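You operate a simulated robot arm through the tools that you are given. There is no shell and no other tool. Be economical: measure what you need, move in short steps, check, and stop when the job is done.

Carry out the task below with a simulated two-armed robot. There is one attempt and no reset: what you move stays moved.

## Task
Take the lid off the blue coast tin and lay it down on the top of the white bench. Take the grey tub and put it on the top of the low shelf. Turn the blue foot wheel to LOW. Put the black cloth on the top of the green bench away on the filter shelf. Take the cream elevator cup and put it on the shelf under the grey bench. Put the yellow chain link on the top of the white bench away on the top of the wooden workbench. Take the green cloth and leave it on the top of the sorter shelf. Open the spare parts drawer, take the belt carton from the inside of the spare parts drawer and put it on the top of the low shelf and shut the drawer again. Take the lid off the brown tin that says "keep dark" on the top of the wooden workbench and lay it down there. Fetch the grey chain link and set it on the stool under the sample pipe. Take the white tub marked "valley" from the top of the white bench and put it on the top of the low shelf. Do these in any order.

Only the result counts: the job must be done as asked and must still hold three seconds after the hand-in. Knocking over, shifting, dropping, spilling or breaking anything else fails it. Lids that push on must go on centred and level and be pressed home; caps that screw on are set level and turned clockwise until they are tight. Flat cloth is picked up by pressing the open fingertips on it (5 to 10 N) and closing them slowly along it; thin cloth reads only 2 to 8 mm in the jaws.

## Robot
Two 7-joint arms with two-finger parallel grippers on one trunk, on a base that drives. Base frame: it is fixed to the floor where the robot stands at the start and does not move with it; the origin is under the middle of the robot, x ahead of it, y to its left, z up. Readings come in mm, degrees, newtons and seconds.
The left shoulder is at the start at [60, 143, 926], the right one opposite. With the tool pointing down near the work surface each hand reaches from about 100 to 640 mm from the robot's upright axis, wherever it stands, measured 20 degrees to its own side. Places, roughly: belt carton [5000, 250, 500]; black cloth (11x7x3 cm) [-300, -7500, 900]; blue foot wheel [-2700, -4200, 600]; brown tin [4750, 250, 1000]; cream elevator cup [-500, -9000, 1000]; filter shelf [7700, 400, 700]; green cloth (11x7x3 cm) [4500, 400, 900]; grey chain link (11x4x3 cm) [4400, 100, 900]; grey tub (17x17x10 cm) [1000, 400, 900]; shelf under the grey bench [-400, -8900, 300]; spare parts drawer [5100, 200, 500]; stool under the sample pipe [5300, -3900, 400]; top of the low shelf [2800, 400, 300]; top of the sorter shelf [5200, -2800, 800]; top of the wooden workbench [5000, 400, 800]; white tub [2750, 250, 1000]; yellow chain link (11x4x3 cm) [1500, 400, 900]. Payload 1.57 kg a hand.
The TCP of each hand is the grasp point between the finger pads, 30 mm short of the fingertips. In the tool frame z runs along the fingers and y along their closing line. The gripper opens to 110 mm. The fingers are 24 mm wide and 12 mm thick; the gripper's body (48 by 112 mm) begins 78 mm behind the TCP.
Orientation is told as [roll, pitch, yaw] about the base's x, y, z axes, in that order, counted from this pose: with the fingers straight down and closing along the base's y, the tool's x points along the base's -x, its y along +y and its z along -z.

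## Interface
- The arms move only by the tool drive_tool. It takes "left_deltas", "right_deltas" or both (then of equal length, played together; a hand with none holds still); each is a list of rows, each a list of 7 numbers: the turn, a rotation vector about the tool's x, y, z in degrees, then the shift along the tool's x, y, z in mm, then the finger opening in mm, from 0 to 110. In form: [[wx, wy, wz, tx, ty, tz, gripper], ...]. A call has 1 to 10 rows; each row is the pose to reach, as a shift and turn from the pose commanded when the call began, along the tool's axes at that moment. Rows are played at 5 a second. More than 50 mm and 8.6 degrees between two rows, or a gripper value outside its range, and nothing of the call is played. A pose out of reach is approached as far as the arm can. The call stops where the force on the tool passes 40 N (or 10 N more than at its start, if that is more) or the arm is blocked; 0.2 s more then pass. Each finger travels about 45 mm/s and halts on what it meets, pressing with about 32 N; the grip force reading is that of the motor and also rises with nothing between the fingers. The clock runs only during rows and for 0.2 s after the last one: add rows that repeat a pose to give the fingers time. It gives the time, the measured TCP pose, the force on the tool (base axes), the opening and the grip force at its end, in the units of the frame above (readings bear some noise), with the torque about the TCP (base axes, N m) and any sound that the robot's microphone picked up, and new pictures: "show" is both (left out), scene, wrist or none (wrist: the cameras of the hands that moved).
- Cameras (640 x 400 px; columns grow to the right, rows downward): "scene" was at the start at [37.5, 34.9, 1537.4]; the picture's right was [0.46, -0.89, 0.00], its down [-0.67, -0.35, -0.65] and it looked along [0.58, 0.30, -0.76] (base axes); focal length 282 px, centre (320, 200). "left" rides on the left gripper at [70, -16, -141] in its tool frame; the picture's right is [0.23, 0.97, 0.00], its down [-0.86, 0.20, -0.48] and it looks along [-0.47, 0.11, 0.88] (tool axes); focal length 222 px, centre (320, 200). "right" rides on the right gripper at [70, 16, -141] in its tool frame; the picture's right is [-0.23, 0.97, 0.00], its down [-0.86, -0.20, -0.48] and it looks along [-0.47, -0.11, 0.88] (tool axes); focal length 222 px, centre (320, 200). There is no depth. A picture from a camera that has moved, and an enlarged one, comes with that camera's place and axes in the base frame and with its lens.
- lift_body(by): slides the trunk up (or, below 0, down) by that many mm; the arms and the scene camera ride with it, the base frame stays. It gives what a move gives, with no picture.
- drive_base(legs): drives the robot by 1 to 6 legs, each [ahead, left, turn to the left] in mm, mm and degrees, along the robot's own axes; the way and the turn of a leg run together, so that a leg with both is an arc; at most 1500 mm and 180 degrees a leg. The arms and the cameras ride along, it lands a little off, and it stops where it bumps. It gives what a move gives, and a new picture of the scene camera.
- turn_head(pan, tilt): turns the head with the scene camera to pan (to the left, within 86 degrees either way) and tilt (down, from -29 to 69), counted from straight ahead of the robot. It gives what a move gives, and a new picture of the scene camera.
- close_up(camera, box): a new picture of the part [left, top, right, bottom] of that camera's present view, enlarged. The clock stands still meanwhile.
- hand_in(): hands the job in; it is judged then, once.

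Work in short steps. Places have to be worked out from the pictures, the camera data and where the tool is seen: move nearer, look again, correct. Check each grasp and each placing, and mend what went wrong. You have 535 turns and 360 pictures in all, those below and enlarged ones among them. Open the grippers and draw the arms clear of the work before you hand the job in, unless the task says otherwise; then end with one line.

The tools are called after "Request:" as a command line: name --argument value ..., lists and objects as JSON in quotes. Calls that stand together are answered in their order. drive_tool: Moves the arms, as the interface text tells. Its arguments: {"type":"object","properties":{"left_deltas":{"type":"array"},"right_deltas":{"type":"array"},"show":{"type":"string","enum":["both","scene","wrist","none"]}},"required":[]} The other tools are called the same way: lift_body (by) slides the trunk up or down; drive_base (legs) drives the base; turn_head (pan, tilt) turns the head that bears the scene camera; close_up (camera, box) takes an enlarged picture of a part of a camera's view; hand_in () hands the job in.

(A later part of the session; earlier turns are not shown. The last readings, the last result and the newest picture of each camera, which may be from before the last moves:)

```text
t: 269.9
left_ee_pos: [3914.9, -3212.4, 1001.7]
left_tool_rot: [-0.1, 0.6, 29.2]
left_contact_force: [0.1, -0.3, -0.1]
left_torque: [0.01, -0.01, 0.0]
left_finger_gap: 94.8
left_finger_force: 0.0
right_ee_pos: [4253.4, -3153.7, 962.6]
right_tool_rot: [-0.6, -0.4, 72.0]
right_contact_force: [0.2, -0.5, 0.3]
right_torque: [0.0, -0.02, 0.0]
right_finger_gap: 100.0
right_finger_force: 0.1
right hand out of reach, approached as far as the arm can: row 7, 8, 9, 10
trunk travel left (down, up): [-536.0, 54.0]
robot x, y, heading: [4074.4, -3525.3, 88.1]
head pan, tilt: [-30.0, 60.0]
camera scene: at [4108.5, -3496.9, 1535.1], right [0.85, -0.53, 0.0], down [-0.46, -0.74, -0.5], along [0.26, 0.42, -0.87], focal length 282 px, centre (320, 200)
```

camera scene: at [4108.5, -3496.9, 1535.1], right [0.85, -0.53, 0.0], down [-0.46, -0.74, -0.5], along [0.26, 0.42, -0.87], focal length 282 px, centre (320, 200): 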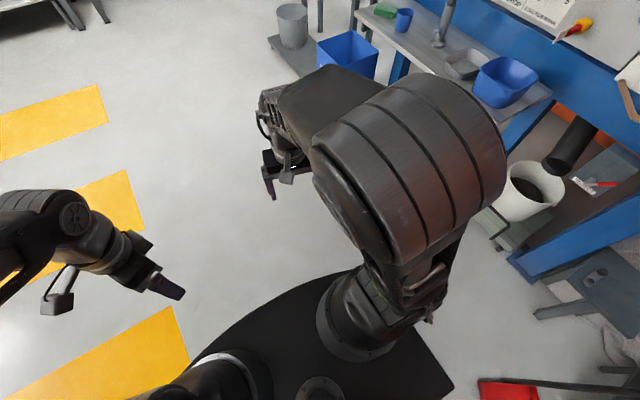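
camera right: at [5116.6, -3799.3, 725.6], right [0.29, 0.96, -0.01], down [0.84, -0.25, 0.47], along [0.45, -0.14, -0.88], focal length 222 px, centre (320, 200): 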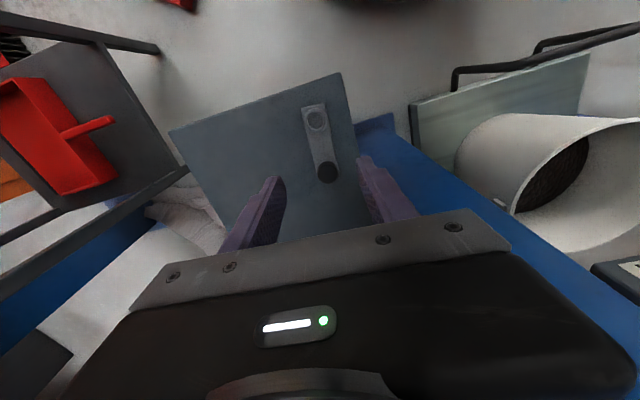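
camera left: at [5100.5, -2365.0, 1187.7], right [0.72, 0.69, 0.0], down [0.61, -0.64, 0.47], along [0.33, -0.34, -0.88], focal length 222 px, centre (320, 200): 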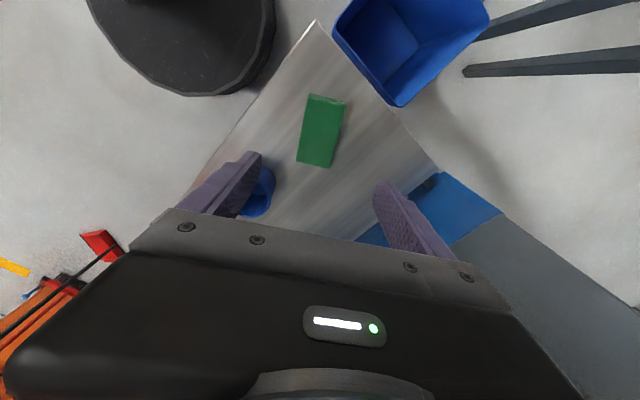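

The elbow is outside now. I settle the hand at a comfortable yaw and drive back towards the workbench drawers.

Request:
drive_tool --right_deltas '[[0, 0, 8.5, 0, -25, 0, 100], [0, 0, 17, 0, -50, 0, 100], [0, 0, 25.5, 0, -73, 0, 100], [0, 0, 34, 0, -73, 0, 100], [0, 0, 42.5, 0, -73, 0, 100]]' --show "none"

Request:
drive_base --legs '[[1300, 0, 1.9], [1200, 0, 0], [0, -830, 0]]'

Request:
turn_head --pan 0 --tilt 38

```text
t: 271.1
left_ee_pos: [3916.6, -3213.5, 1004.3]
left_tool_rot: [-0.1, 0.6, 29.2]
left_contact_force: [-0.5, 0.7, 0.0]
left_torque: [-0.01, 0.0, 0.01]
left_finger_gap: 95.1
left_finger_force: 0.1
right_ee_pos: [4326.0, -3179.6, 959.5]
right_tool_rot: [0.0, 0.0, 30.5]
right_contact_force: [0.4, 0.3, 0.2]
right_torque: [-0.01, -0.01, 0.04]
right_finger_gap: 100.0
right_finger_force: 0.0
trunk travel left (down, up): [-536.0, 54.0]
robot x, y, heading: [4075.8, -3522.1, 88.2]
head pan, tilt: [-30.0, 60.0]
```

```text
t: 286.7
left_ee_pos: [4589.7, -676.0, 1001.6]
left_tool_rot: [-0.3, 0.6, 34.6]
left_contact_force: [-0.2, 0.0, 1.1]
left_torque: [-0.1, 0.0, -0.02]
left_finger_gap: 95.0
left_finger_force: 0.1
right_ee_pos: [4995.4, -604.0, 958.4]
right_tool_rot: [-0.3, 0.0, 36.2]
right_contact_force: [-0.1, -0.1, -0.2]
right_torque: [-0.09, -0.03, 0.02]
right_finger_gap: 100.0
right_finger_force: 0.0
trunk travel left (down, up): [-536.0, 54.0]
robot x, y, heading: [4777.3, -971.7, 93.7]
head pan, tilt: [-30.0, 60.0]
stopped in leg 3: the robot was blocked; the commanded pose is now the measured one
camera scene: at [4807.6, -938.6, 1535.0], right [0.9, -0.44, 0.0], down [-0.38, -0.78, -0.5], along [0.22, 0.45, -0.87], focal length 282 px, centre (320, 200)
```

scene: 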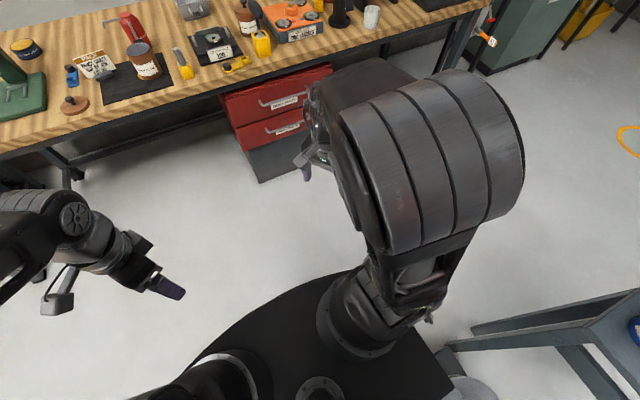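

```text
t: 287.7
left_ee_pos: [4589.9, -679.2, 1003.5]
left_tool_rot: [-0.2, 0.6, 34.7]
left_contact_force: [-0.6, 0.3, 0.2]
left_torque: [0.02, 0.01, -0.01]
left_finger_gap: 94.8
left_finger_force: 0.0
right_ee_pos: [4994.8, -606.5, 959.1]
right_tool_rot: [-0.1, 0.1, 36.1]
right_contact_force: [-0.5, 0.2, 0.3]
right_torque: [0.02, 0.0, -0.01]
right_finger_gap: 100.1
right_finger_force: 0.0
trunk travel left (down, up): [-536.0, 54.0]
robot x, y, heading: [4779.0, -972.8, 93.7]
head pan, tilt: [0.0, 38.0]
camera scene: at [4773.0, -916.7, 1564.7], right [1.0, 0.06, 0.0], down [0.04, -0.61, -0.79], along [-0.05, 0.79, -0.62], focal length 282 px, centre (320, 200)
```

scene: 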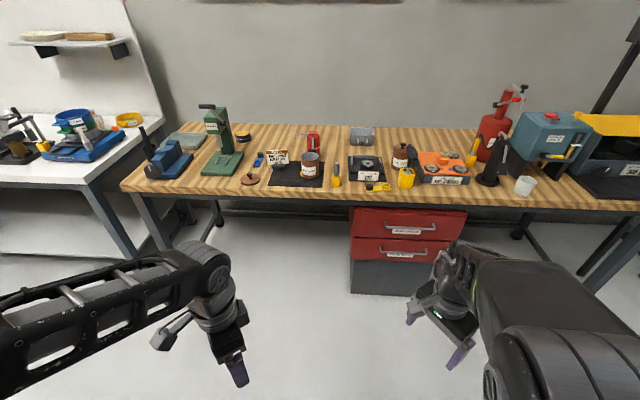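

I bumped something on the right — the table with the buckets. I look at it.

Request:
turn_head --pan -80 --tilt 45

```text
t: 289.2
left_ee_pos: [4588.5, -678.8, 1001.2]
left_tool_rot: [-0.1, 0.6, 34.7]
left_contact_force: [-0.8, 0.4, 0.6]
left_torque: [0.0, -0.02, -0.01]
left_finger_gap: 95.0
left_finger_force: 0.0
right_ee_pos: [4996.0, -605.6, 957.9]
right_tool_rot: [-0.1, 0.0, 36.2]
right_contact_force: [0.0, -0.1, -0.3]
right_torque: [0.03, -0.02, 0.04]
right_finger_gap: 100.0
right_finger_force: 0.1
trunk travel left (down, up): [-536.0, 54.0]
robot x, y, heading: [4772.6, -972.3, 93.7]
head pan, tilt: [-80.0, 45.0]
camera scene: at [4857.5, -983.3, 1554.6], right [0.24, -0.97, 0.0], down [-0.69, -0.17, -0.71], along [0.69, 0.17, -0.71], focal length 282 px, centre (320, 200)
```

scene: 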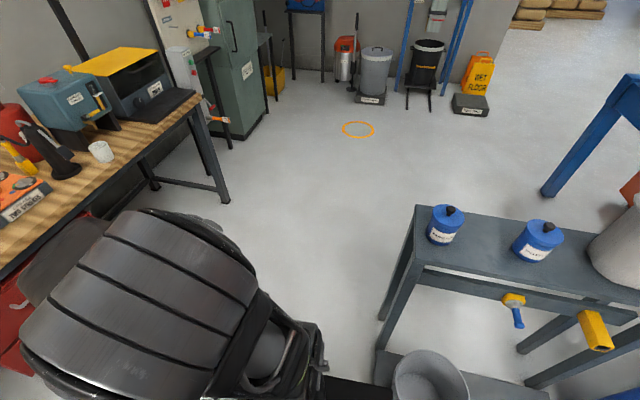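

The table and its items stand. I look at the drawer labels.

Request:
turn_head --pan -15 --tilt 38

Request:
close_up --camera "scene" --box '[250, 180, 450, 305]'

```text
t: 290.6
left_ee_pos: [4588.8, -679.3, 1001.4]
left_tool_rot: [-0.1, 0.7, 34.6]
left_contact_force: [0.4, 0.7, -0.5]
left_torque: [0.03, -0.03, 0.04]
left_finger_gap: 95.0
left_finger_force: 0.0
right_ee_pos: [4994.9, -606.7, 959.6]
right_tool_rot: [0.0, 0.0, 36.1]
right_contact_force: [-0.5, 1.0, -0.1]
right_torque: [-0.03, 0.01, -0.04]
right_finger_gap: 100.0
right_finger_force: 0.0
trunk travel left (down, up): [-536.0, 54.0]
robot x, y, heading: [4774.8, -967.1, 94.0]
head pan, tilt: [-15.0, 38.0]
camera scene: at [4795.5, -918.0, 1564.8], right [0.98, -0.2, 0.0], down [-0.12, -0.6, -0.79], along [0.15, 0.77, -0.62], focal length 282 px, centre (320, 200)
```

scene: 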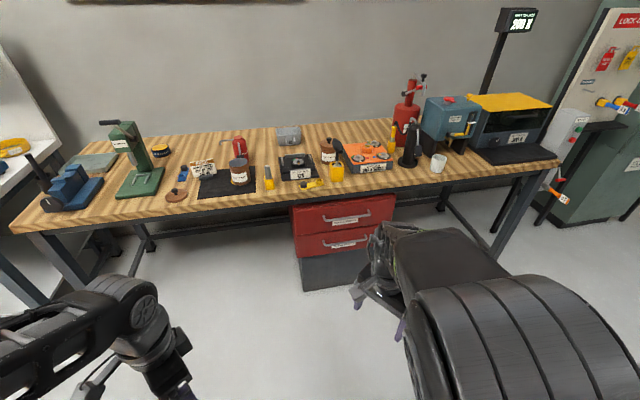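

```text
3.20 times, centred on (350, 242) of scene
camera zoom: at [4795.5, -918.0, 1564.8], right [0.98, -0.2, 0.0], down [-0.12, -0.6, -0.79], along [0.15, 0.77, -0.62], focal length 901 px, centre (224, 64)
```

zoom: 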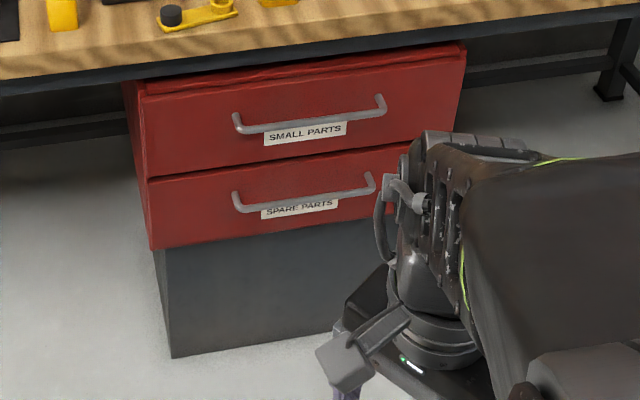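

The lower drawer is SPARE PARTS, its handle near [5112, ~35, ~515]. I go forward first (away from the platform), then right, to stand in front of it.

Request:
drive_base --legs '[[0, 60, 0], [420, 0, -4], [0, -340, 0]]'

Request:
turn_head --pan 5 --tilt 55

```text
t: 295.6
left_ee_pos: [4875.3, -247.7, 1002.3]
left_tool_rot: [-0.1, 0.7, 30.0]
left_contact_force: [0.1, 0.1, -0.3]
left_torque: [0.02, 0.02, 0.0]
left_finger_gap: 94.7
left_finger_force: 0.0
right_ee_pos: [5288.3, -208.6, 959.4]
right_tool_rot: [-0.1, 0.0, 31.4]
right_contact_force: [-0.3, -0.5, 0.5]
right_torque: [0.01, 0.0, -0.01]
right_finger_gap: 99.8
right_finger_force: 0.1
trunk travel left (down, up): [-536.0, 54.0]
robot x, y, heading: [5039.2, -553.9, 89.2]
head pan, tilt: [-15.0, 38.0]
camera scene: at [5062.9, -503.1, 1564.8], right [0.96, -0.28, 0.0], down [-0.17, -0.59, -0.79], along [0.22, 0.76, -0.62], focal length 282 px, centre (320, 200)
```

scene: 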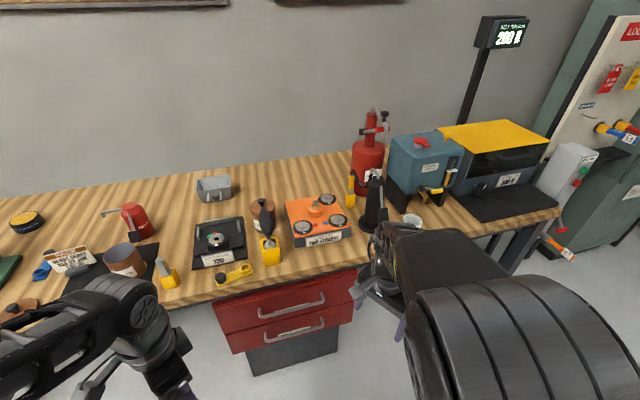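

```text
t: 296.4
left_ee_pos: [4876.5, -247.8, 1001.1]
left_tool_rot: [-0.1, 0.6, 30.0]
left_contact_force: [-0.1, -0.1, 0.1]
left_torque: [-0.01, -0.03, 0.05]
left_finger_gap: 95.0
left_finger_force: 0.0
right_ee_pos: [5285.6, -208.1, 959.2]
right_tool_rot: [-0.1, 0.1, 31.4]
right_contact_force: [-0.2, -0.2, -1.0]
right_torque: [0.01, 0.01, -0.01]
right_finger_gap: 100.3
right_finger_force: 0.1
trunk travel left (down, up): [-536.0, 54.0]
robot x, y, heading: [5040.8, -557.5, 89.1]
head pan, tilt: [5.0, 55.0]
camera scene: at [5033.1, -514.0, 1541.2], right [1.0, 0.07, 0.0], down [0.06, -0.82, -0.57], along [-0.04, 0.57, -0.82], focal length 282 px, centre (320, 200)
```

scene: 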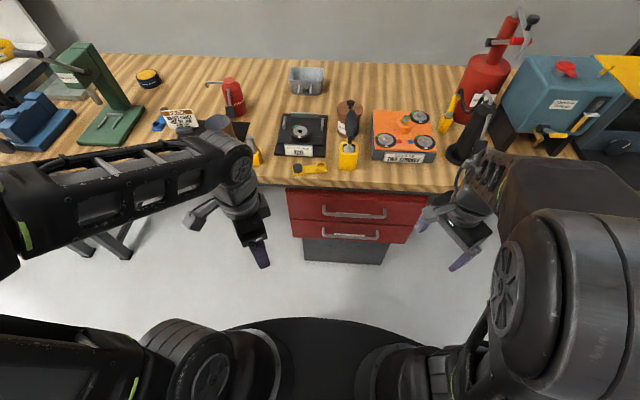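

Handle ≈[5112, 20, 533]. I lower the trunk and turn the left hand to point forward with the fingers closing vertically.

Request:
lift_body --by -200

Request:
drive_tool --left_deltas '[[0, 0, 7.5, 0, 0, 20, 70], [0, 0, 15, 0, 0, 40, 70], [0, 0, 22.5, 0, 0, 60, 70], [0, 0, 30, 0, 0, 80, 70]]' --show "none"

Request:
drive_tool --left_deltas '[[-8.5, 0, 0, -10, 0, 0, 70], [-17, 0, 0, -20, 0, 0, 70], [-25.5, 0, 0, -30, 0, 0, 70], [-34, 0, 0, -40, 0, 0, 70], [-42.5, 0, 0, -50, 0, 0, 70], [-51, 0, 0, -60, 0, 0, 70], [-59.5, 0, 0, -70, 0, 0, 70], [-68, 0, 0, -80, 0, 0, 70], [-76.5, 0, 0, -90, 0, 0, 70], [-85, 0, 0, -100, 0, 0, 70]]'

```text
t: 298.6
left_ee_pos: [4876.1, -246.4, 802.7]
left_tool_rot: [-0.1, 0.7, 30.0]
left_contact_force: [-1.0, -0.5, 0.0]
left_torque: [-0.02, -0.01, -0.03]
left_finger_gap: 95.2
left_finger_force: 0.1
right_ee_pos: [5286.4, -208.5, 758.6]
right_tool_rot: [-0.2, 0.0, 31.4]
right_contact_force: [0.8, 0.3, -0.3]
right_torque: [0.01, -0.01, 0.01]
right_finger_gap: 99.7
right_finger_force: 0.1
trunk travel left (down, up): [-336.0, 254.0]
robot x, y, heading: [5042.7, -551.7, 89.1]
head pan, tilt: [5.0, 55.0]
```

```text
t: 299.6
left_ee_pos: [4875.1, -250.1, 721.9]
left_tool_rot: [-0.4, 0.4, -0.1]
left_contact_force: [-0.3, 0.0, -0.1]
left_torque: [-0.01, 0.01, 0.0]
left_finger_gap: 70.1
left_finger_force: 0.0
right_ee_pos: [5287.0, -207.7, 759.6]
right_tool_rot: [0.0, 0.1, 31.4]
right_contact_force: [0.1, -0.2, -0.3]
right_torque: [-0.03, 0.01, 0.01]
right_finger_gap: 99.9
right_finger_force: 0.1
trunk travel left (down, up): [-336.0, 254.0]
robot x, y, heading: [5037.2, -553.5, 89.0]
head pan, tilt: [5.0, 55.0]
```

```text
t: 301.3
left_ee_pos: [5071.3, -217.7, 692.4]
left_tool_rot: [67.3, 1.7, -0.8]
left_contact_force: [2.0, 2.3, 40.4]
left_torque: [-6.43, 3.0, -0.08]
left_finger_gap: 70.2
left_finger_force: 0.0
left hand out of reach, approached as far as the arm can: row 1, 2, 3, 4, 5, 6, 7, 8
right_ee_pos: [5286.4, -207.9, 760.8]
right_tool_rot: [-0.1, 0.0, 31.4]
right_contact_force: [-0.2, 0.7, 0.7]
right_torque: [-0.01, -0.02, 0.04]
right_finger_gap: 99.7
right_finger_force: 0.1
trunk travel left (down, up): [-336.0, 254.0]
robot x, y, heading: [5040.5, -554.2, 88.9]
head pan, tilt: [5.0, 55.0]
stopped in row 8 (left hand): the force on the tool passed its limit (the readings are from after the stop); the commanded pose is now the measured one
camera scene: at [5032.2, -513.7, 1341.2], right [1.0, 0.07, 0.0], down [0.06, -0.82, -0.57], along [-0.04, 0.57, -0.82], focal length 282 px, centre (320, 200)
camera left: at [5001.7, -354.4, 732.5], right [-0.2, 0.38, 0.9], down [0.86, -0.38, 0.34], along [0.47, 0.85, -0.25], focal length 222 px, centre (320, 200)
```

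scene: 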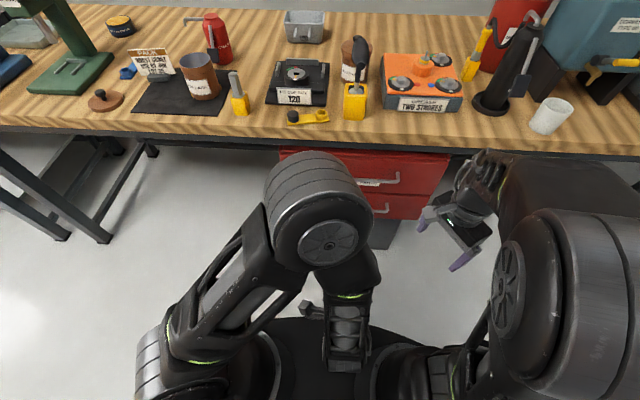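
left: 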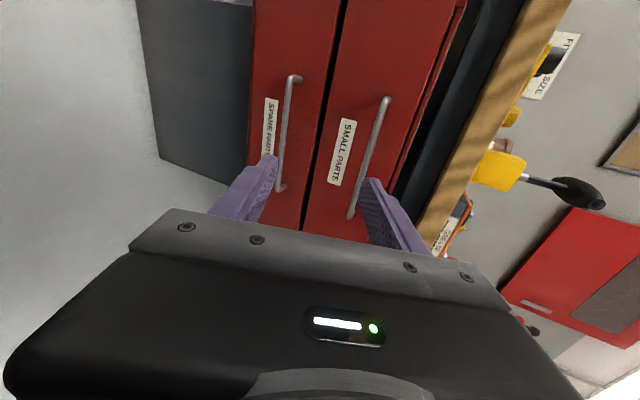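

The arm folded near my body and touched. I move the hand up and forward to relieve it.

Request:
drive_tool --left_deltas '[[0, 0, 0, 0, 18, 5, 70], [0, 0, 0, 0, 38, 30, 70], [0, 0, 0, 0, 50, 65, 70], [0, 0, 0, 0, 57, 100, 70], [0, 0, 0, 0, 57, 135, 70]]'

```text
t: 302.5
left_ee_pos: [5072.3, -69.6, 686.8]
left_tool_rot: [67.0, 1.8, -0.7]
left_contact_force: [-0.4, -0.6, 0.2]
left_torque: [-0.01, -0.02, 0.01]
left_finger_gap: 69.9
left_finger_force: 0.1
right_ee_pos: [5287.0, -208.5, 758.8]
right_tool_rot: [-0.1, 0.1, 31.4]
right_contact_force: [-0.9, -0.2, -0.6]
right_torque: [0.0, -0.01, -0.03]
right_finger_gap: 99.9
right_finger_force: 0.1
trunk travel left (down, up): [-336.0, 254.0]
robot x, y, heading: [5035.4, -553.8, 89.1]
head pan, tilt: [5.0, 55.0]
camera scene: at [5033.0, -513.9, 1341.1], right [1.0, 0.07, 0.0], down [0.06, -0.82, -0.57], along [-0.04, 0.57, -0.82], focal length 282 px, centre (320, 200)
camera left: at [5002.6, -206.0, 729.3], right [-0.2, 0.38, 0.9], down [0.86, -0.37, 0.35], along [0.47, 0.85, -0.26], focal length 222 px, centre (320, 200)
```

scene: 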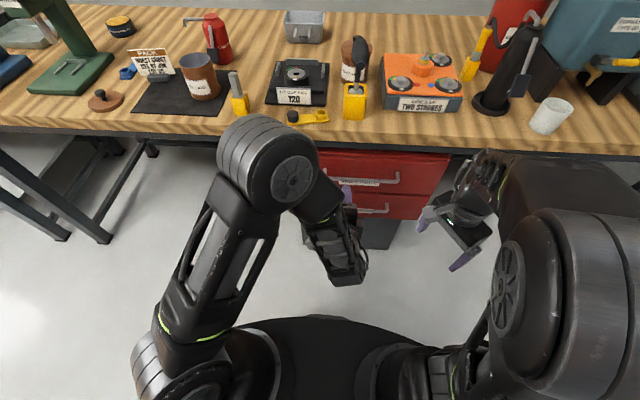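
left: 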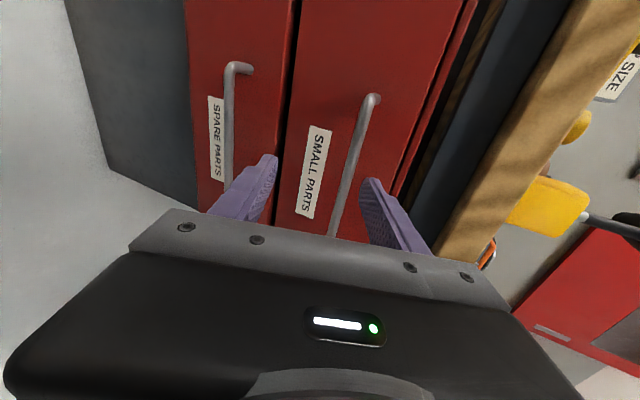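

I see the lower handle at about z≈526, y≈18, x 5008–5225. I lower the hand in front of it.

Request:
drive_tool --left_deltas '[[0, 0, 0, -12, -38, 21, 60], [0, 0, 0, -24, -76, 42, 50], [0, 0, 0, -35, -114.5, 63, 50]]'

```text
t: 303.3
left_ee_pos: [5104.6, -58.8, 559.5]
left_tool_rot: [67.1, 1.6, -0.7]
left_contact_force: [0.2, 0.7, 0.1]
left_torque: [0.01, -0.01, 0.01]
left_finger_gap: 50.0
left_finger_force: 0.0
right_ee_pos: [5286.8, -208.4, 758.9]
right_tool_rot: [-0.2, 0.0, 31.4]
right_contact_force: [0.5, -0.3, 0.9]
right_torque: [0.03, 0.01, -0.01]
right_finger_gap: 100.1
right_finger_force: 0.2
trunk travel left (down, up): [-336.0, 254.0]
robot x, y, heading: [5040.0, -551.5, 89.0]
head pan, tilt: [5.0, 55.0]
camera scene: at [5033.1, -514.0, 1341.2], right [1.0, 0.07, 0.0], down [0.06, -0.82, -0.57], along [-0.04, 0.57, -0.82], focal length 282 px, centre (320, 200)
camera left: at [5035.1, -196.0, 600.7], right [-0.2, 0.38, 0.9], down [0.86, -0.37, 0.35], along [0.47, 0.85, -0.25], focal length 222 px, centre (320, 200)
```

scene: 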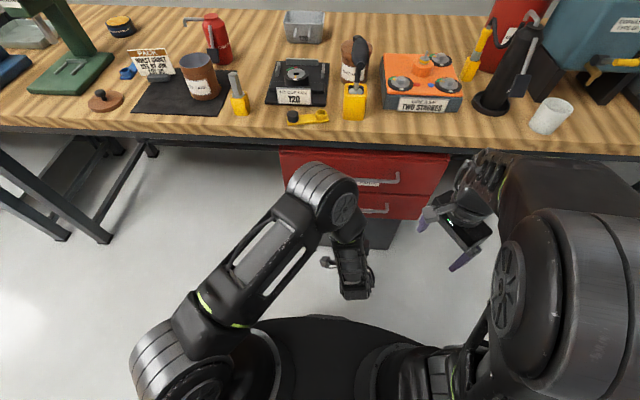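
left: 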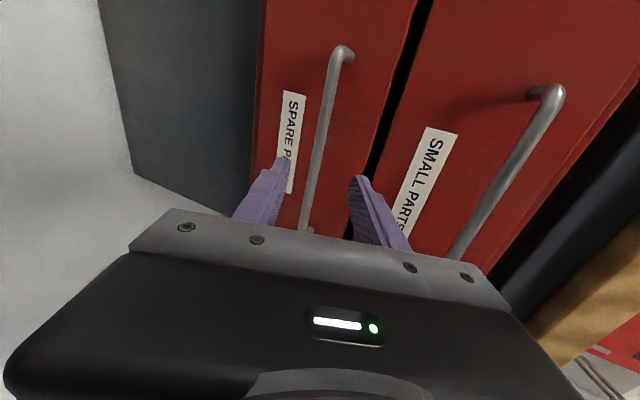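

The bar lies mid between the fingertips. I advance along the fingers.

Request:
drive_tool --left_deltas '[[0, 0, 0, 0, -1, 25, 50], [0, 0, 0, 0, -2, 50, 50], [0, 0, 0, 0, -3, 65, 50], [0, 0, 0, 0, -3, 74, 50]]' --show "wrist"

```text
t: 304.3
left_ee_pos: [5105.5, 8.1, 526.9]
left_tool_rot: [67.1, 1.7, -0.7]
left_contact_force: [0.4, -0.5, 0.0]
left_torque: [0.03, 0.0, -0.03]
left_finger_gap: 50.1
left_finger_force: 0.2
right_ee_pos: [5287.6, -208.5, 759.2]
right_tool_rot: [-0.1, 0.1, 31.4]
right_contact_force: [0.1, -1.0, -0.2]
right_torque: [-0.01, 0.0, -0.04]
right_finger_gap: 100.1
right_finger_force: 0.1
trunk travel left (down, up): [-336.0, 254.0]
robot x, y, heading: [5038.8, -557.5, 88.8]
head pan, tilt: [5.0, 55.0]
camera left: at [5034.5, -128.3, 568.5], right [-0.2, 0.38, 0.9], down [0.86, -0.37, 0.35], along [0.47, 0.85, -0.25], focal length 222 px, centre (320, 200)
```

left: 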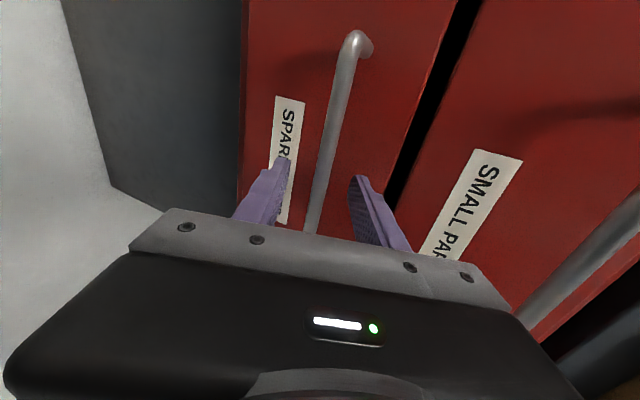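

The bar is between the finger pads. I close on it.

Request:
drive_tool --left_deltas '[[0, 0, 0, 0, 0, 3, 35], [0, 0, 0, 0, 0, 3, 20], [0, 0, 0, 0, 0, 3, 5], [0, 0, 0, 0, 0, 3, 0], [0, 0, 0, 0, 0, 3, 0]]' --show "wrist"

```text
t: 305.5
left_ee_pos: [5104.0, 10.8, 526.0]
left_tool_rot: [67.2, 1.5, -0.8]
left_contact_force: [-0.2, 1.9, 4.5]
left_torque: [0.08, -0.67, 0.27]
left_finger_gap: 12.2
left_finger_force: 30.0
right_ee_pos: [5286.7, -208.3, 758.8]
right_tool_rot: [-0.1, 0.0, 31.4]
right_contact_force: [0.0, 0.6, 0.7]
right_torque: [-0.01, -0.01, -0.02]
right_finger_gap: 99.9
right_finger_force: 0.0
trunk travel left (down, up): [-336.0, 254.0]
robot x, y, heading: [5034.1, -555.2, 88.9]
head pan, tilt: [5.0, 55.0]
camera left: at [5034.7, -125.8, 567.8], right [-0.2, 0.38, 0.9], down [0.86, -0.37, 0.35], along [0.47, 0.85, -0.25], focal length 222 px, centre (320, 200)
```

left: 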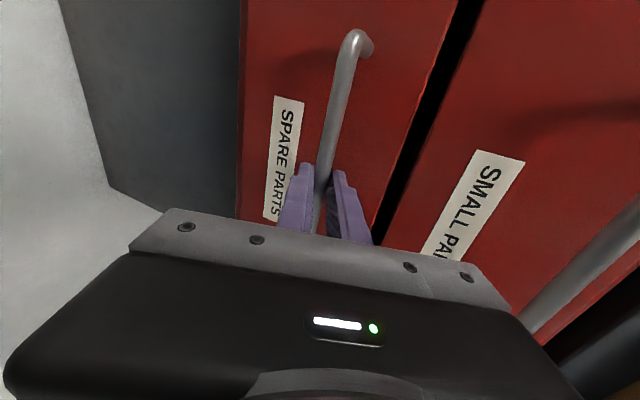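

Handle gripped (12 mm). I pull with the arm first, 130 mm straight back.

Request:
drive_tool --left_deltas '[[0, 0, 0, 0, -5, -12, 0], [0, 0, 0, 0, -12, -29, 0], [0, 0, 0, 0, -20, -48, 0], [0, 0, 0, 0, -28, -67, 0], [0, 0, 0, 0, -36, -86, 0], [0, 0, 0, 0, -43, -103, 0], [0, 0, 0, 0, -50, -120, 0]]'

```text
t: 307.1
left_ee_pos: [5105.1, -120.8, 526.6]
left_tool_rot: [66.7, 1.6, -0.9]
left_contact_force: [3.3, -1.9, -7.8]
left_torque: [-0.17, -0.4, 0.76]
left_finger_gap: 12.3
left_finger_force: 29.4
right_ee_pos: [5286.5, -208.6, 759.0]
right_tool_rot: [-0.2, 0.1, 31.4]
right_contact_force: [-0.3, 0.0, -0.6]
right_torque: [-0.05, -0.05, 0.0]
right_finger_gap: 99.9
right_finger_force: 0.0
trunk travel left (down, up): [-336.0, 254.0]
robot x, y, heading: [5037.6, -552.5, 89.1]
head pan, tilt: [5.0, 55.0]
camera scene: at [5033.3, -513.6, 1340.9], right [1.0, 0.07, 0.0], down [0.06, -0.82, -0.57], along [-0.04, 0.57, -0.82], focal length 282 px, centre (320, 200)
camera left: at [5034.3, -256.2, 568.7], right [-0.2, 0.39, 0.9], down [0.86, -0.37, 0.35], along [0.47, 0.84, -0.26], focal length 222 px, centre (320, 200)
```

scene: 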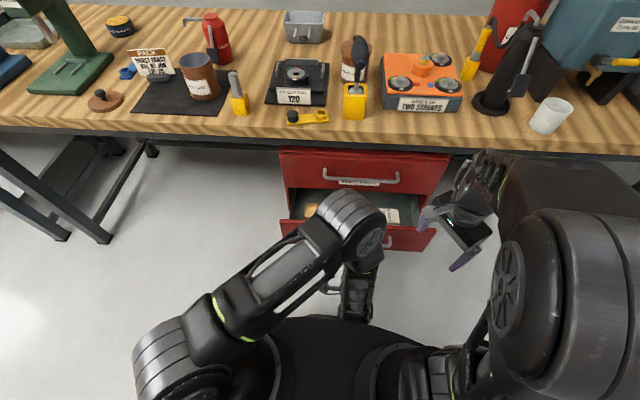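
left: 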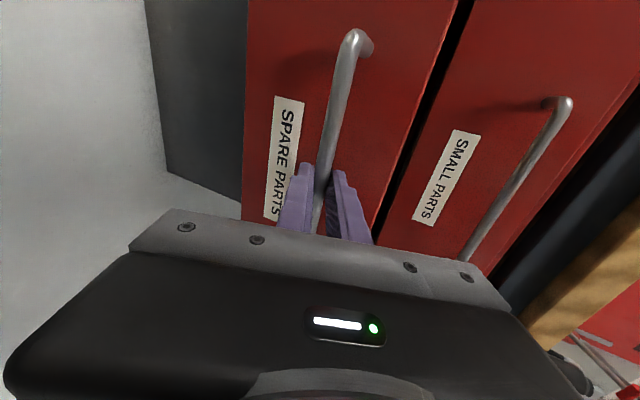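

The drawer is opening. I pull the rest by driving back 110 mm.

Request:
drive_base --legs '[[-110, 0, 0]]'

```text
t: 308.3
left_ee_pos: [5103.3, -229.5, 527.2]
left_tool_rot: [66.9, 1.6, -0.8]
left_contact_force: [20.5, -1.2, -18.9]
left_torque: [-0.25, -0.79, 0.18]
left_finger_gap: 12.4
left_finger_force: 29.3
right_ee_pos: [5286.0, -320.1, 757.9]
right_tool_rot: [-0.1, 0.1, 31.4]
right_contact_force: [-0.5, 0.2, -0.8]
right_torque: [0.02, 0.0, 0.03]
right_finger_gap: 99.8
right_finger_force: 0.1
trunk travel left (down, up): [-336.0, 254.0]
robot x, y, heading: [5038.1, -668.1, 89.3]
head pan, tilt: [5.0, 55.0]
camera scene: at [5032.5, -623.5, 1341.0], right [1.0, 0.07, 0.0], down [0.06, -0.82, -0.57], along [-0.04, 0.57, -0.82], focal length 282 px, centre (320, 200)
```

scene: 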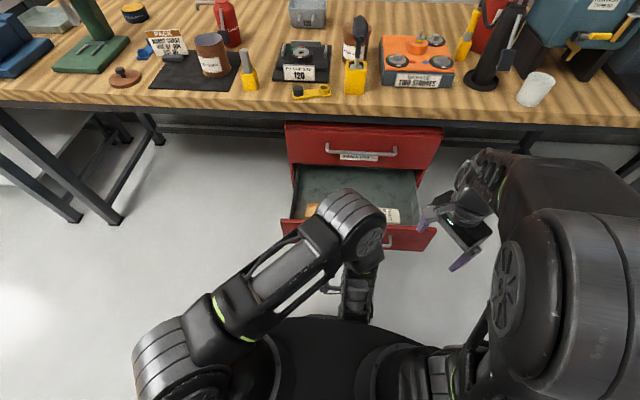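

Drawer is open ~240 mm. I open the fingers, back out a little and raise the hand.

Request:
drive_tool --left_deltas '[[0, 0, 0, 0, 0, 0, 25], [0, 0, 0, 0, 0, 0, 45], [0, 0, 0, 0, 0, -20, 50], [0, 0, 0, 0, 3, -45, 50], [0, 0, 0, 0, 35, -45, 50], [0, 0, 0, 0, 75, -35, 50], [0, 0, 0, 0, 115, -15, 50], [0, 0, 0, 0, 155, 5, 50]]'

```text
t: 309.4
left_ee_pos: [5084.3, -219.8, 558.2]
left_tool_rot: [71.1, 2.0, 2.4]
left_contact_force: [2.9, -1.6, -31.5]
left_torque: [-0.49, -0.71, -0.28]
left_finger_gap: 78.0
left_finger_force: 15.9
right_ee_pos: [5284.5, -317.0, 758.3]
right_tool_rot: [-0.2, 0.1, 31.3]
right_contact_force: [0.2, 0.1, 0.6]
right_torque: [0.01, -0.04, 0.01]
right_finger_gap: 100.1
right_finger_force: 0.1
trunk travel left (down, up): [-336.0, 254.0]
robot x, y, heading: [5039.2, -664.6, 88.8]
head pan, tilt: [5.0, 55.0]
stopped in row 5 (left hand): the force on the tool passed its limit (the readings are from after the stop); the commanded pose is now the measured one
camera scene: at [5031.7, -622.8, 1340.4], right [1.0, 0.07, 0.0], down [0.06, -0.82, -0.57], along [-0.04, 0.57, -0.82], focal length 282 px, centre (320, 200)
camera left: at [5021.8, -363.0, 592.8], right [-0.21, 0.31, 0.93], down [0.88, -0.35, 0.31], along [0.42, 0.88, -0.2], focal length 222 px, centre (320, 200)
```

scene: 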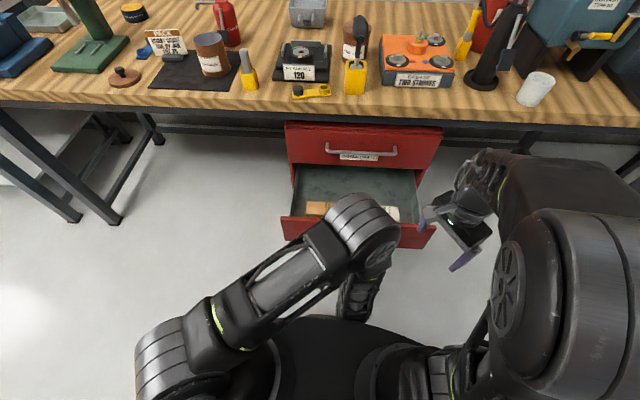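
left: 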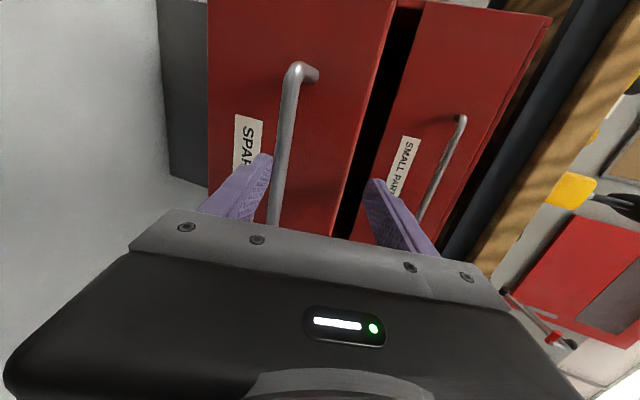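

The hand cannot retreat further by itself; the lower finger hooked under the bar. I lower it to free the finger, then check behind-right before backing the base.

Request:
drive_tool --left_deltas '[[0, 0, 0, 0, -12, 0, 60], [0, 0, 0, 0, -25, 0, 60], [0, 0, 0, 0, -30, 0, 60]]' --show "wrist"

Request:
turn_head --pan -86 --tilt 60

```text
t: 310.2
left_ee_pos: [5084.7, -224.7, 539.4]
left_tool_rot: [72.4, 1.7, 2.9]
left_contact_force: [-0.6, 0.5, 0.0]
left_torque: [0.04, 0.01, 0.0]
left_finger_gap: 60.1
left_finger_force: 0.2
right_ee_pos: [5284.8, -319.5, 759.2]
right_tool_rot: [-0.1, -0.1, 31.3]
right_contact_force: [0.4, 0.4, -0.7]
right_torque: [0.01, 0.0, 0.04]
right_finger_gap: 100.2
right_finger_force: 0.1
trunk travel left (down, up): [-336.0, 254.0]
robot x, y, heading: [5040.6, -664.9, 89.0]
head pan, tilt: [5.0, 55.0]
camera left: at [5022.9, -368.6, 568.4], right [-0.21, 0.28, 0.94], down [0.88, -0.35, 0.31], along [0.42, 0.89, -0.18], focal length 222 px, centre (320, 200)
```

left: 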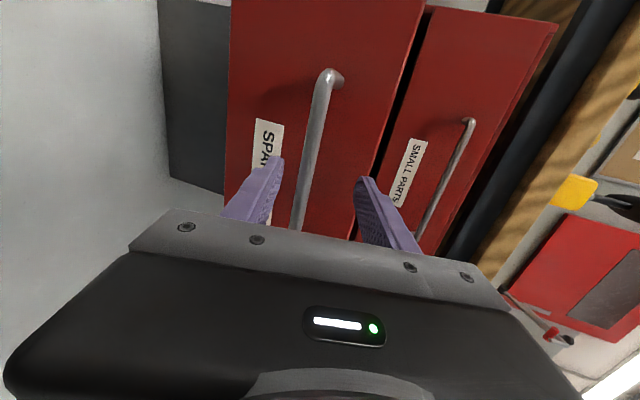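

```text
t: 311.9
left_ee_pos: [5085.3, -224.9, 539.7]
left_tool_rot: [72.4, 1.9, 2.7]
left_contact_force: [0.6, -0.4, -0.3]
left_torque: [0.02, 0.02, -0.03]
left_finger_gap: 60.1
left_finger_force: 0.1
right_ee_pos: [5285.2, -319.4, 759.3]
right_tool_rot: [-0.2, 0.0, 31.4]
right_contact_force: [0.1, -0.3, 0.4]
right_torque: [-0.03, 0.0, -0.02]
right_finger_gap: 100.0
right_finger_force: 0.2
trunk travel left (down, up): [-336.0, 254.0]
robot x, y, heading: [5038.0, -665.3, 88.9]
head pan, tilt: [-85.9, 60.0]
camera scene: at [5103.1, -693.1, 1335.1], right [0.05, -1.0, 0.0], down [-0.86, -0.05, -0.5], along [0.5, 0.03, -0.87], focal length 282 px, centre (320, 200)
```

scene: 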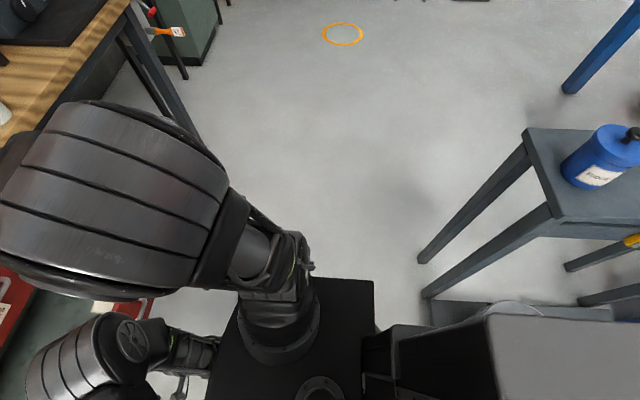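

Behind me there seems enough room for a small step. I back 45 mm to clear the bar.

Request:
drive_base --legs '[[-45, 0, 0]]'

```text
t: 312.8
left_ee_pos: [5083.3, -271.2, 538.8]
left_tool_rot: [72.5, 1.8, 2.7]
left_contact_force: [-0.1, 0.2, -0.4]
left_torque: [0.04, -0.03, -0.05]
left_finger_gap: 59.7
left_finger_force: 0.1
right_ee_pos: [5284.2, -365.2, 758.9]
right_tool_rot: [-0.1, -0.1, 31.3]
right_contact_force: [0.1, -0.3, 0.0]
right_torque: [0.0, -0.03, -0.02]
right_finger_gap: 100.1
right_finger_force: 0.0
trunk travel left (down, up): [-336.0, 254.0]
robot x, y, heading: [5037.3, -714.9, 89.1]
head pan, tilt: [-85.9, 60.0]
camera scene: at [5102.2, -739.2, 1335.1], right [0.05, -1.0, 0.0], down [-0.86, -0.05, -0.5], along [0.5, 0.03, -0.87], focal length 282 px, centre (320, 200)
```

scene: 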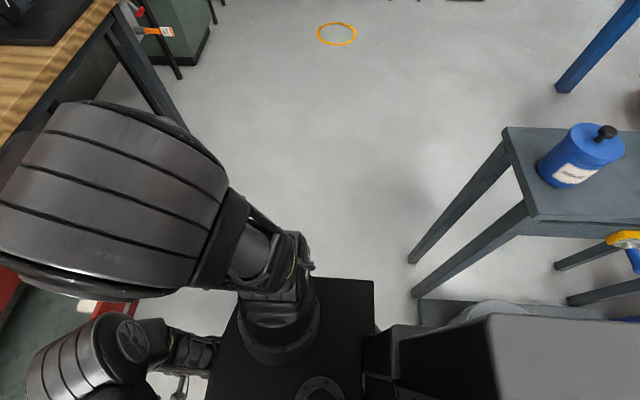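

Clear of the bar. I raise the left hand and turn it to point down again.

Request:
drive_tool --left_deltas '[[0, 0, 0, 0, 40, -12, 60], [0, 0, 0, 0, 80, -25, 60], [8, 0, 0, 0, 120, -35, 60], [16, 0, 0, 0, 150, -45, 60], [24, 0, 0, 0, 180, -50, 60], [32, 0, 0, 0, 200, -50, 60], [40, 0, 0, 0, 210, -40, 60], [48, 0, 0, 0, 210, -30, 60], [56, 0, 0, 0, 210, -20, 60], [64, 0, 0, 0, 210, -10, 60]]' --show "none"

Request:
turn_head --pan 0 --tilt 60

```text
t: 315.0
left_ee_pos: [5088.5, -216.3, 742.0]
left_tool_rot: [8.3, 1.7, 2.6]
left_contact_force: [0.3, 0.6, -0.2]
left_torque: [-0.01, 0.04, -0.02]
left_finger_gap: 59.7
left_finger_force: 0.1
right_ee_pos: [5284.1, -366.0, 759.0]
right_tool_rot: [-0.2, 0.0, 31.4]
right_contact_force: [0.3, 0.5, 0.1]
right_torque: [0.02, -0.02, 0.01]
right_finger_gap: 100.0
right_finger_force: 0.1
trunk travel left (down, up): [-336.0, 254.0]
robot x, y, heading: [5036.9, -709.7, 89.1]
head pan, tilt: [-85.9, 60.0]
```

```text
t: 316.6
left_ee_pos: [5087.6, -215.3, 741.9]
left_tool_rot: [8.6, 1.9, 2.7]
left_contact_force: [-0.1, 0.0, -0.2]
left_torque: [0.01, 0.0, -0.03]
left_finger_gap: 60.2
left_finger_force: 0.1
right_ee_pos: [5285.0, -365.9, 758.6]
right_tool_rot: [-0.1, -0.1, 31.4]
right_contact_force: [-1.2, 0.2, -0.8]
right_torque: [0.0, 0.04, 0.02]
right_finger_gap: 100.0
right_finger_force: 0.1
trunk travel left (down, up): [-336.0, 254.0]
robot x, y, heading: [5039.1, -708.8, 89.0]
head pan, tilt: [0.0, 60.0]
camera scene: at [5036.9, -675.7, 1335.1], right [1.0, -0.02, 0.0], down [-0.02, -0.87, -0.5], along [0.01, 0.5, -0.87], focal length 282 px, centre (320, 200)
```

scene: 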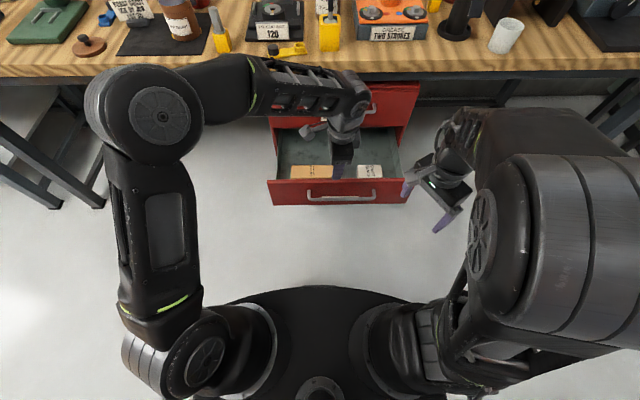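

I take a close-up of the drawer's contents.

Request:
close_up --camera "scene" --box '[255, 120, 425, 215]'

Request:
close_up --camera "left" --box '[100, 0, 600, 240]'

```text
3.76 times, centred on (340, 168) of scene
camera zoom: at [5036.9, -675.7, 1335.1], right [1.0, -0.02, 0.0], down [-0.02, -0.87, -0.5], along [0.01, 0.5, -0.87], focal length 1060 px, centre (245, 322)
```

zoom: 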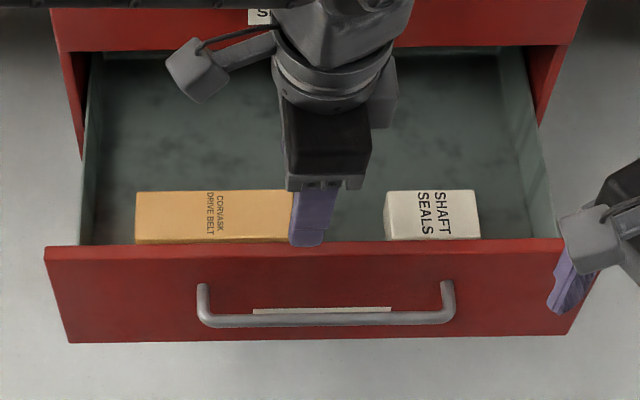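

```text
1.28 times, centred on (350, 120) of left
camera zoom: at [5025.3, -256.3, 881.1], right [-0.27, 0.95, 0.15], down [0.86, 0.17, 0.47], along [0.43, 0.26, -0.87], focal length 284 px, centre (282, 302)
```

zoom: 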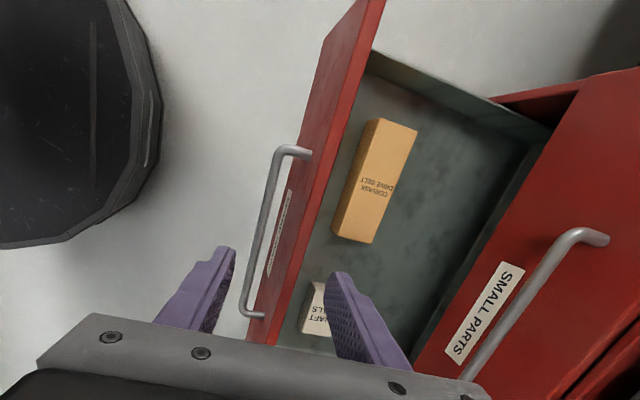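

The CORVASK DRIVE BELT carton is at about [5024, −78], ~140×54 mm, along x. I bring the left hand above it, level.

Request:
drive_tool --left_deltas '[[2, 0, 0.6, 14, 31, 20, 80], [4, -0.8, 1.3, 29, 62, 45, 100], [6, -1.7, 2, 44, 93, 75, 100], [8.5, -1.7, 2.6, 58, 123.5, 110, 100], [8.5, -1.7, 2.6, 58, 123.5, 119, 100]]' --show "wrist"

```text
t: 317.8
left_ee_pos: [5020.7, -77.7, 645.3]
left_tool_rot: [-0.3, 0.4, 0.1]
left_contact_force: [0.7, -0.3, 0.3]
left_torque: [0.0, 0.0, 0.03]
left_finger_gap: 100.2
left_finger_force: 0.0
right_ee_pos: [5284.1, -364.6, 758.7]
right_tool_rot: [-0.1, 0.1, 31.5]
right_contact_force: [-0.2, 1.2, -0.2]
right_torque: [-0.02, -0.02, 0.0]
right_finger_gap: 100.0
right_finger_force: 0.0
trunk travel left (down, up): [-336.0, 254.0]
robot x, y, heading: [5035.8, -712.9, 88.9]
head pan, tilt: [0.0, 60.0]
camera left: at [4952.2, -95.8, 785.5], right [-0.23, 0.97, 0.0], down [0.86, 0.2, 0.47], along [0.46, 0.11, -0.88], focal length 222 px, centre (320, 200)
```

left: 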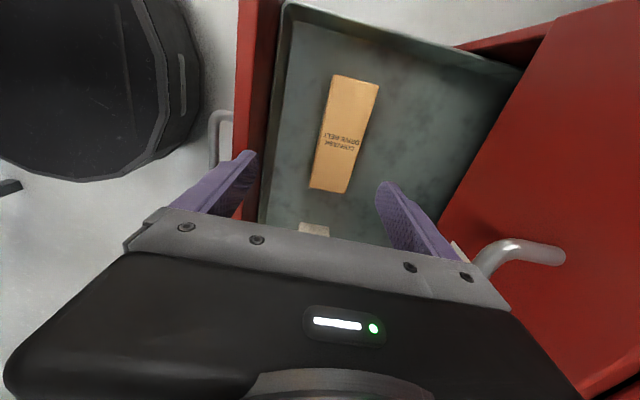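

Triangulated: carton top z≈446 at [5010, −44]. I shift and lower in steps.

Request:
drive_tool --left_deltas '[[0, 0, 0, 6, 17, 30, 100], [0, 0, 0, 11, 33, 65, 100], [0, 0, 0, 11, 33, 105, 100], [0, 0, 0, 11, 33, 140, 100]]' --show "both"

```text
t: 318.8
left_ee_pos: [5010.6, -50.3, 505.1]
left_tool_rot: [-0.2, 0.5, 0.0]
left_contact_force: [0.0, 0.5, 0.4]
left_torque: [-0.02, 0.03, -0.01]
left_finger_gap: 99.8
left_finger_force: 0.1
right_ee_pos: [5284.7, -365.1, 759.6]
right_tool_rot: [-0.1, 0.0, 31.4]
right_contact_force: [-0.5, 0.1, -0.2]
right_torque: [0.02, 0.0, -0.01]
right_finger_gap: 99.7
right_finger_force: 0.0
trunk travel left (down, up): [-336.0, 254.0]
robot x, y, heading: [5039.3, -713.8, 89.0]
head pan, tilt: [0.0, 60.0]
camera scene: at [5036.8, -675.6, 1335.1], right [1.0, -0.02, 0.0], down [-0.02, -0.87, -0.5], along [0.01, 0.5, -0.87], focal length 282 px, centre (320, 200)
camera left: at [4941.3, -66.8, 647.3], right [-0.23, 0.97, 0.0], down [0.86, 0.2, 0.47], along [0.46, 0.11, -0.88], focal length 222 px, centre (320, 200)
```

scene: 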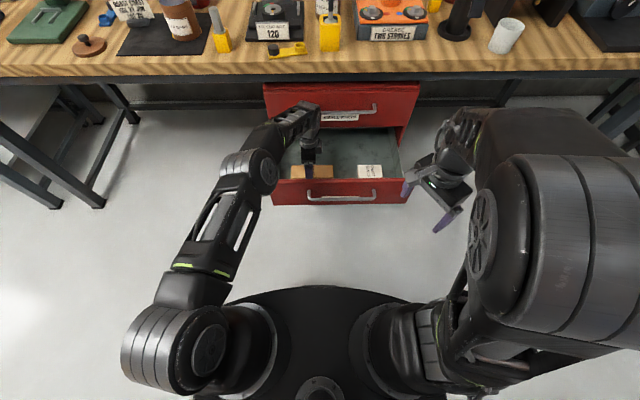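
left: 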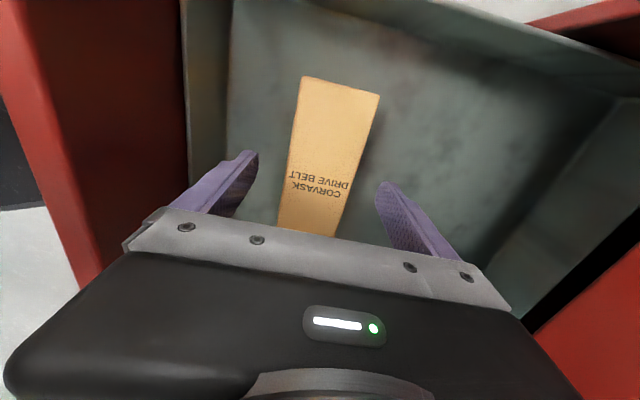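

Well centred. I lower further to z≈447.

Request:
drive_tool --left_deltas '[[0, 0, 0, 3, 6, 25, 100], [0, 0, 0, 5, 7, 45, 100], [0, 0, 0, 5, 7, 58, 100]]' --show "wrist"

```text
t: 319.6
left_ee_pos: [5000.1, -50.2, 454.4]
left_tool_rot: [-0.1, 0.3, 0.0]
left_contact_force: [-0.5, -0.1, -0.1]
left_torque: [-0.01, -0.01, 0.01]
left_finger_gap: 99.8
left_finger_force: 0.0
left hand out of reach, approached as far as the arm can: row 1, 2, 3
right_ee_pos: [5284.3, -365.6, 757.8]
right_tool_rot: [-0.1, 0.0, 31.4]
right_contact_force: [0.5, 0.9, 0.0]
right_torque: [0.03, 0.03, 0.01]
right_finger_gap: 99.9
right_finger_force: 0.1
trunk travel left (down, up): [-336.0, 254.0]
robot x, y, heading: [5037.1, -709.3, 89.0]
head pan, tilt: [0.0, 60.0]
camera left: at [4930.8, -68.1, 596.4], right [-0.23, 0.97, 0.0], down [0.86, 0.2, 0.47], along [0.46, 0.11, -0.88], focal length 222 px, centre (320, 200)
```

left: 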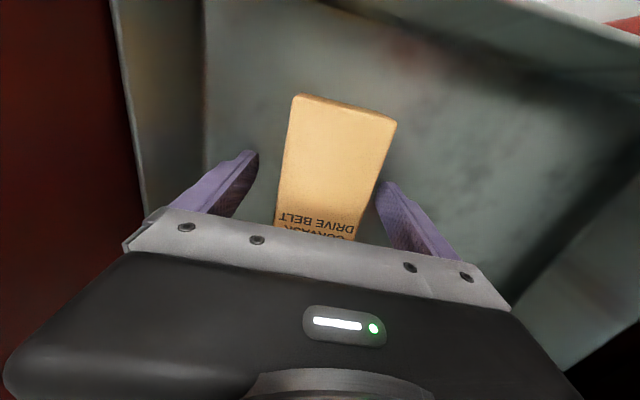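

I lower the last bit with the trunk.

Request:
lift_body --by -12

```text
t: 320.1
left_ee_pos: [4999.8, -45.7, 454.1]
left_tool_rot: [0.6, 0.2, 0.1]
left_contact_force: [-0.5, 0.3, 11.7]
left_torque: [-0.72, -0.12, 0.01]
left_finger_gap: 100.2
left_finger_force: 0.1
right_ee_pos: [5284.7, -364.8, 750.3]
right_tool_rot: [-0.2, 0.0, 31.3]
right_contact_force: [-0.4, 0.9, -0.5]
right_torque: [0.01, 0.0, -0.01]
right_finger_gap: 100.4
right_finger_force: 0.0
trunk travel left (down, up): [-327.0, 263.0]
robot x, y, heading: [5036.2, -713.6, 89.0]
head pan, tilt: [0.0, 60.0]
stopped: the force on the tool passed its limit (the readings are from after the stop); the commanded pose is now the measured one
```

Fingertips reached the drawer floor. I close on the carton.

Request:
drive_tool --left_deltas '[[0, 0, 0, 0, 0, -2, 80], [0, 0, 0, 0, 0, -2, 65], [0, 0, 0, 0, 0, -2, 50], [0, 0, 0, 0, 0, -2, 35], [0, 0, 0, 0, 0, -2, 35]]' --show "wrist"

```text
t: 321.2
left_ee_pos: [4999.6, -45.7, 453.9]
left_tool_rot: [0.3, 0.4, 0.1]
left_contact_force: [-1.2, -0.2, 0.3]
left_torque: [-0.06, 0.09, 0.0]
left_finger_gap: 61.1
left_finger_force: 30.1
right_ee_pos: [5284.1, -365.1, 749.6]
right_tool_rot: [-0.1, 0.0, 31.4]
right_contact_force: [-0.1, -0.4, 0.4]
right_torque: [0.03, 0.02, 0.01]
right_finger_gap: 100.1
right_finger_force: 0.0
trunk travel left (down, up): [-327.0, 263.0]
robot x, y, heading: [5037.6, -714.0, 89.1]
head pan, tilt: [0.0, 60.0]
camera left: at [4930.7, -64.6, 595.8], right [-0.23, 0.97, 0.01], down [0.86, 0.2, 0.48], along [0.46, 0.11, -0.88], focal length 222 px, centre (320, 200)
```

left: 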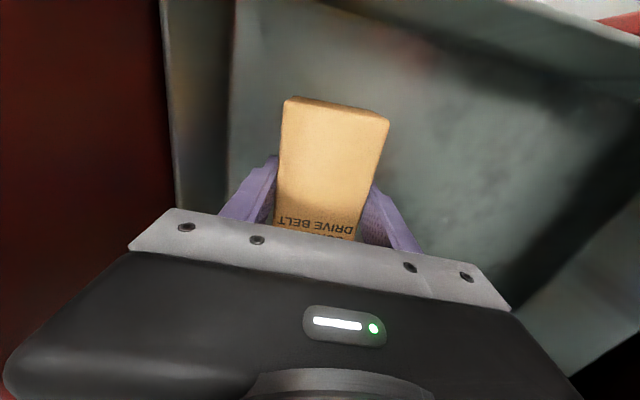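

Carton gripped at 61 mm. I lift it out.

Request:
drive_tool --left_deltas '[[0, 0, 0, 0, 0, -30, 35], [0, 0, 0, 0, -5, -70, 35], [0, 0, 0, 0, -15, -110, 35], [0, 0, 0, 0, -30, -150, 35], [0, 0, 0, 10, -60, -185, 35], [0, 0, 0, 40, -90, -215, 35], [0, 0, 0, 75, -120, -230, 35], [0, 0, 0, 110, -150, -240, 35]]'

```text
refused: row 6 steps farther than a row can; nothing moved
```

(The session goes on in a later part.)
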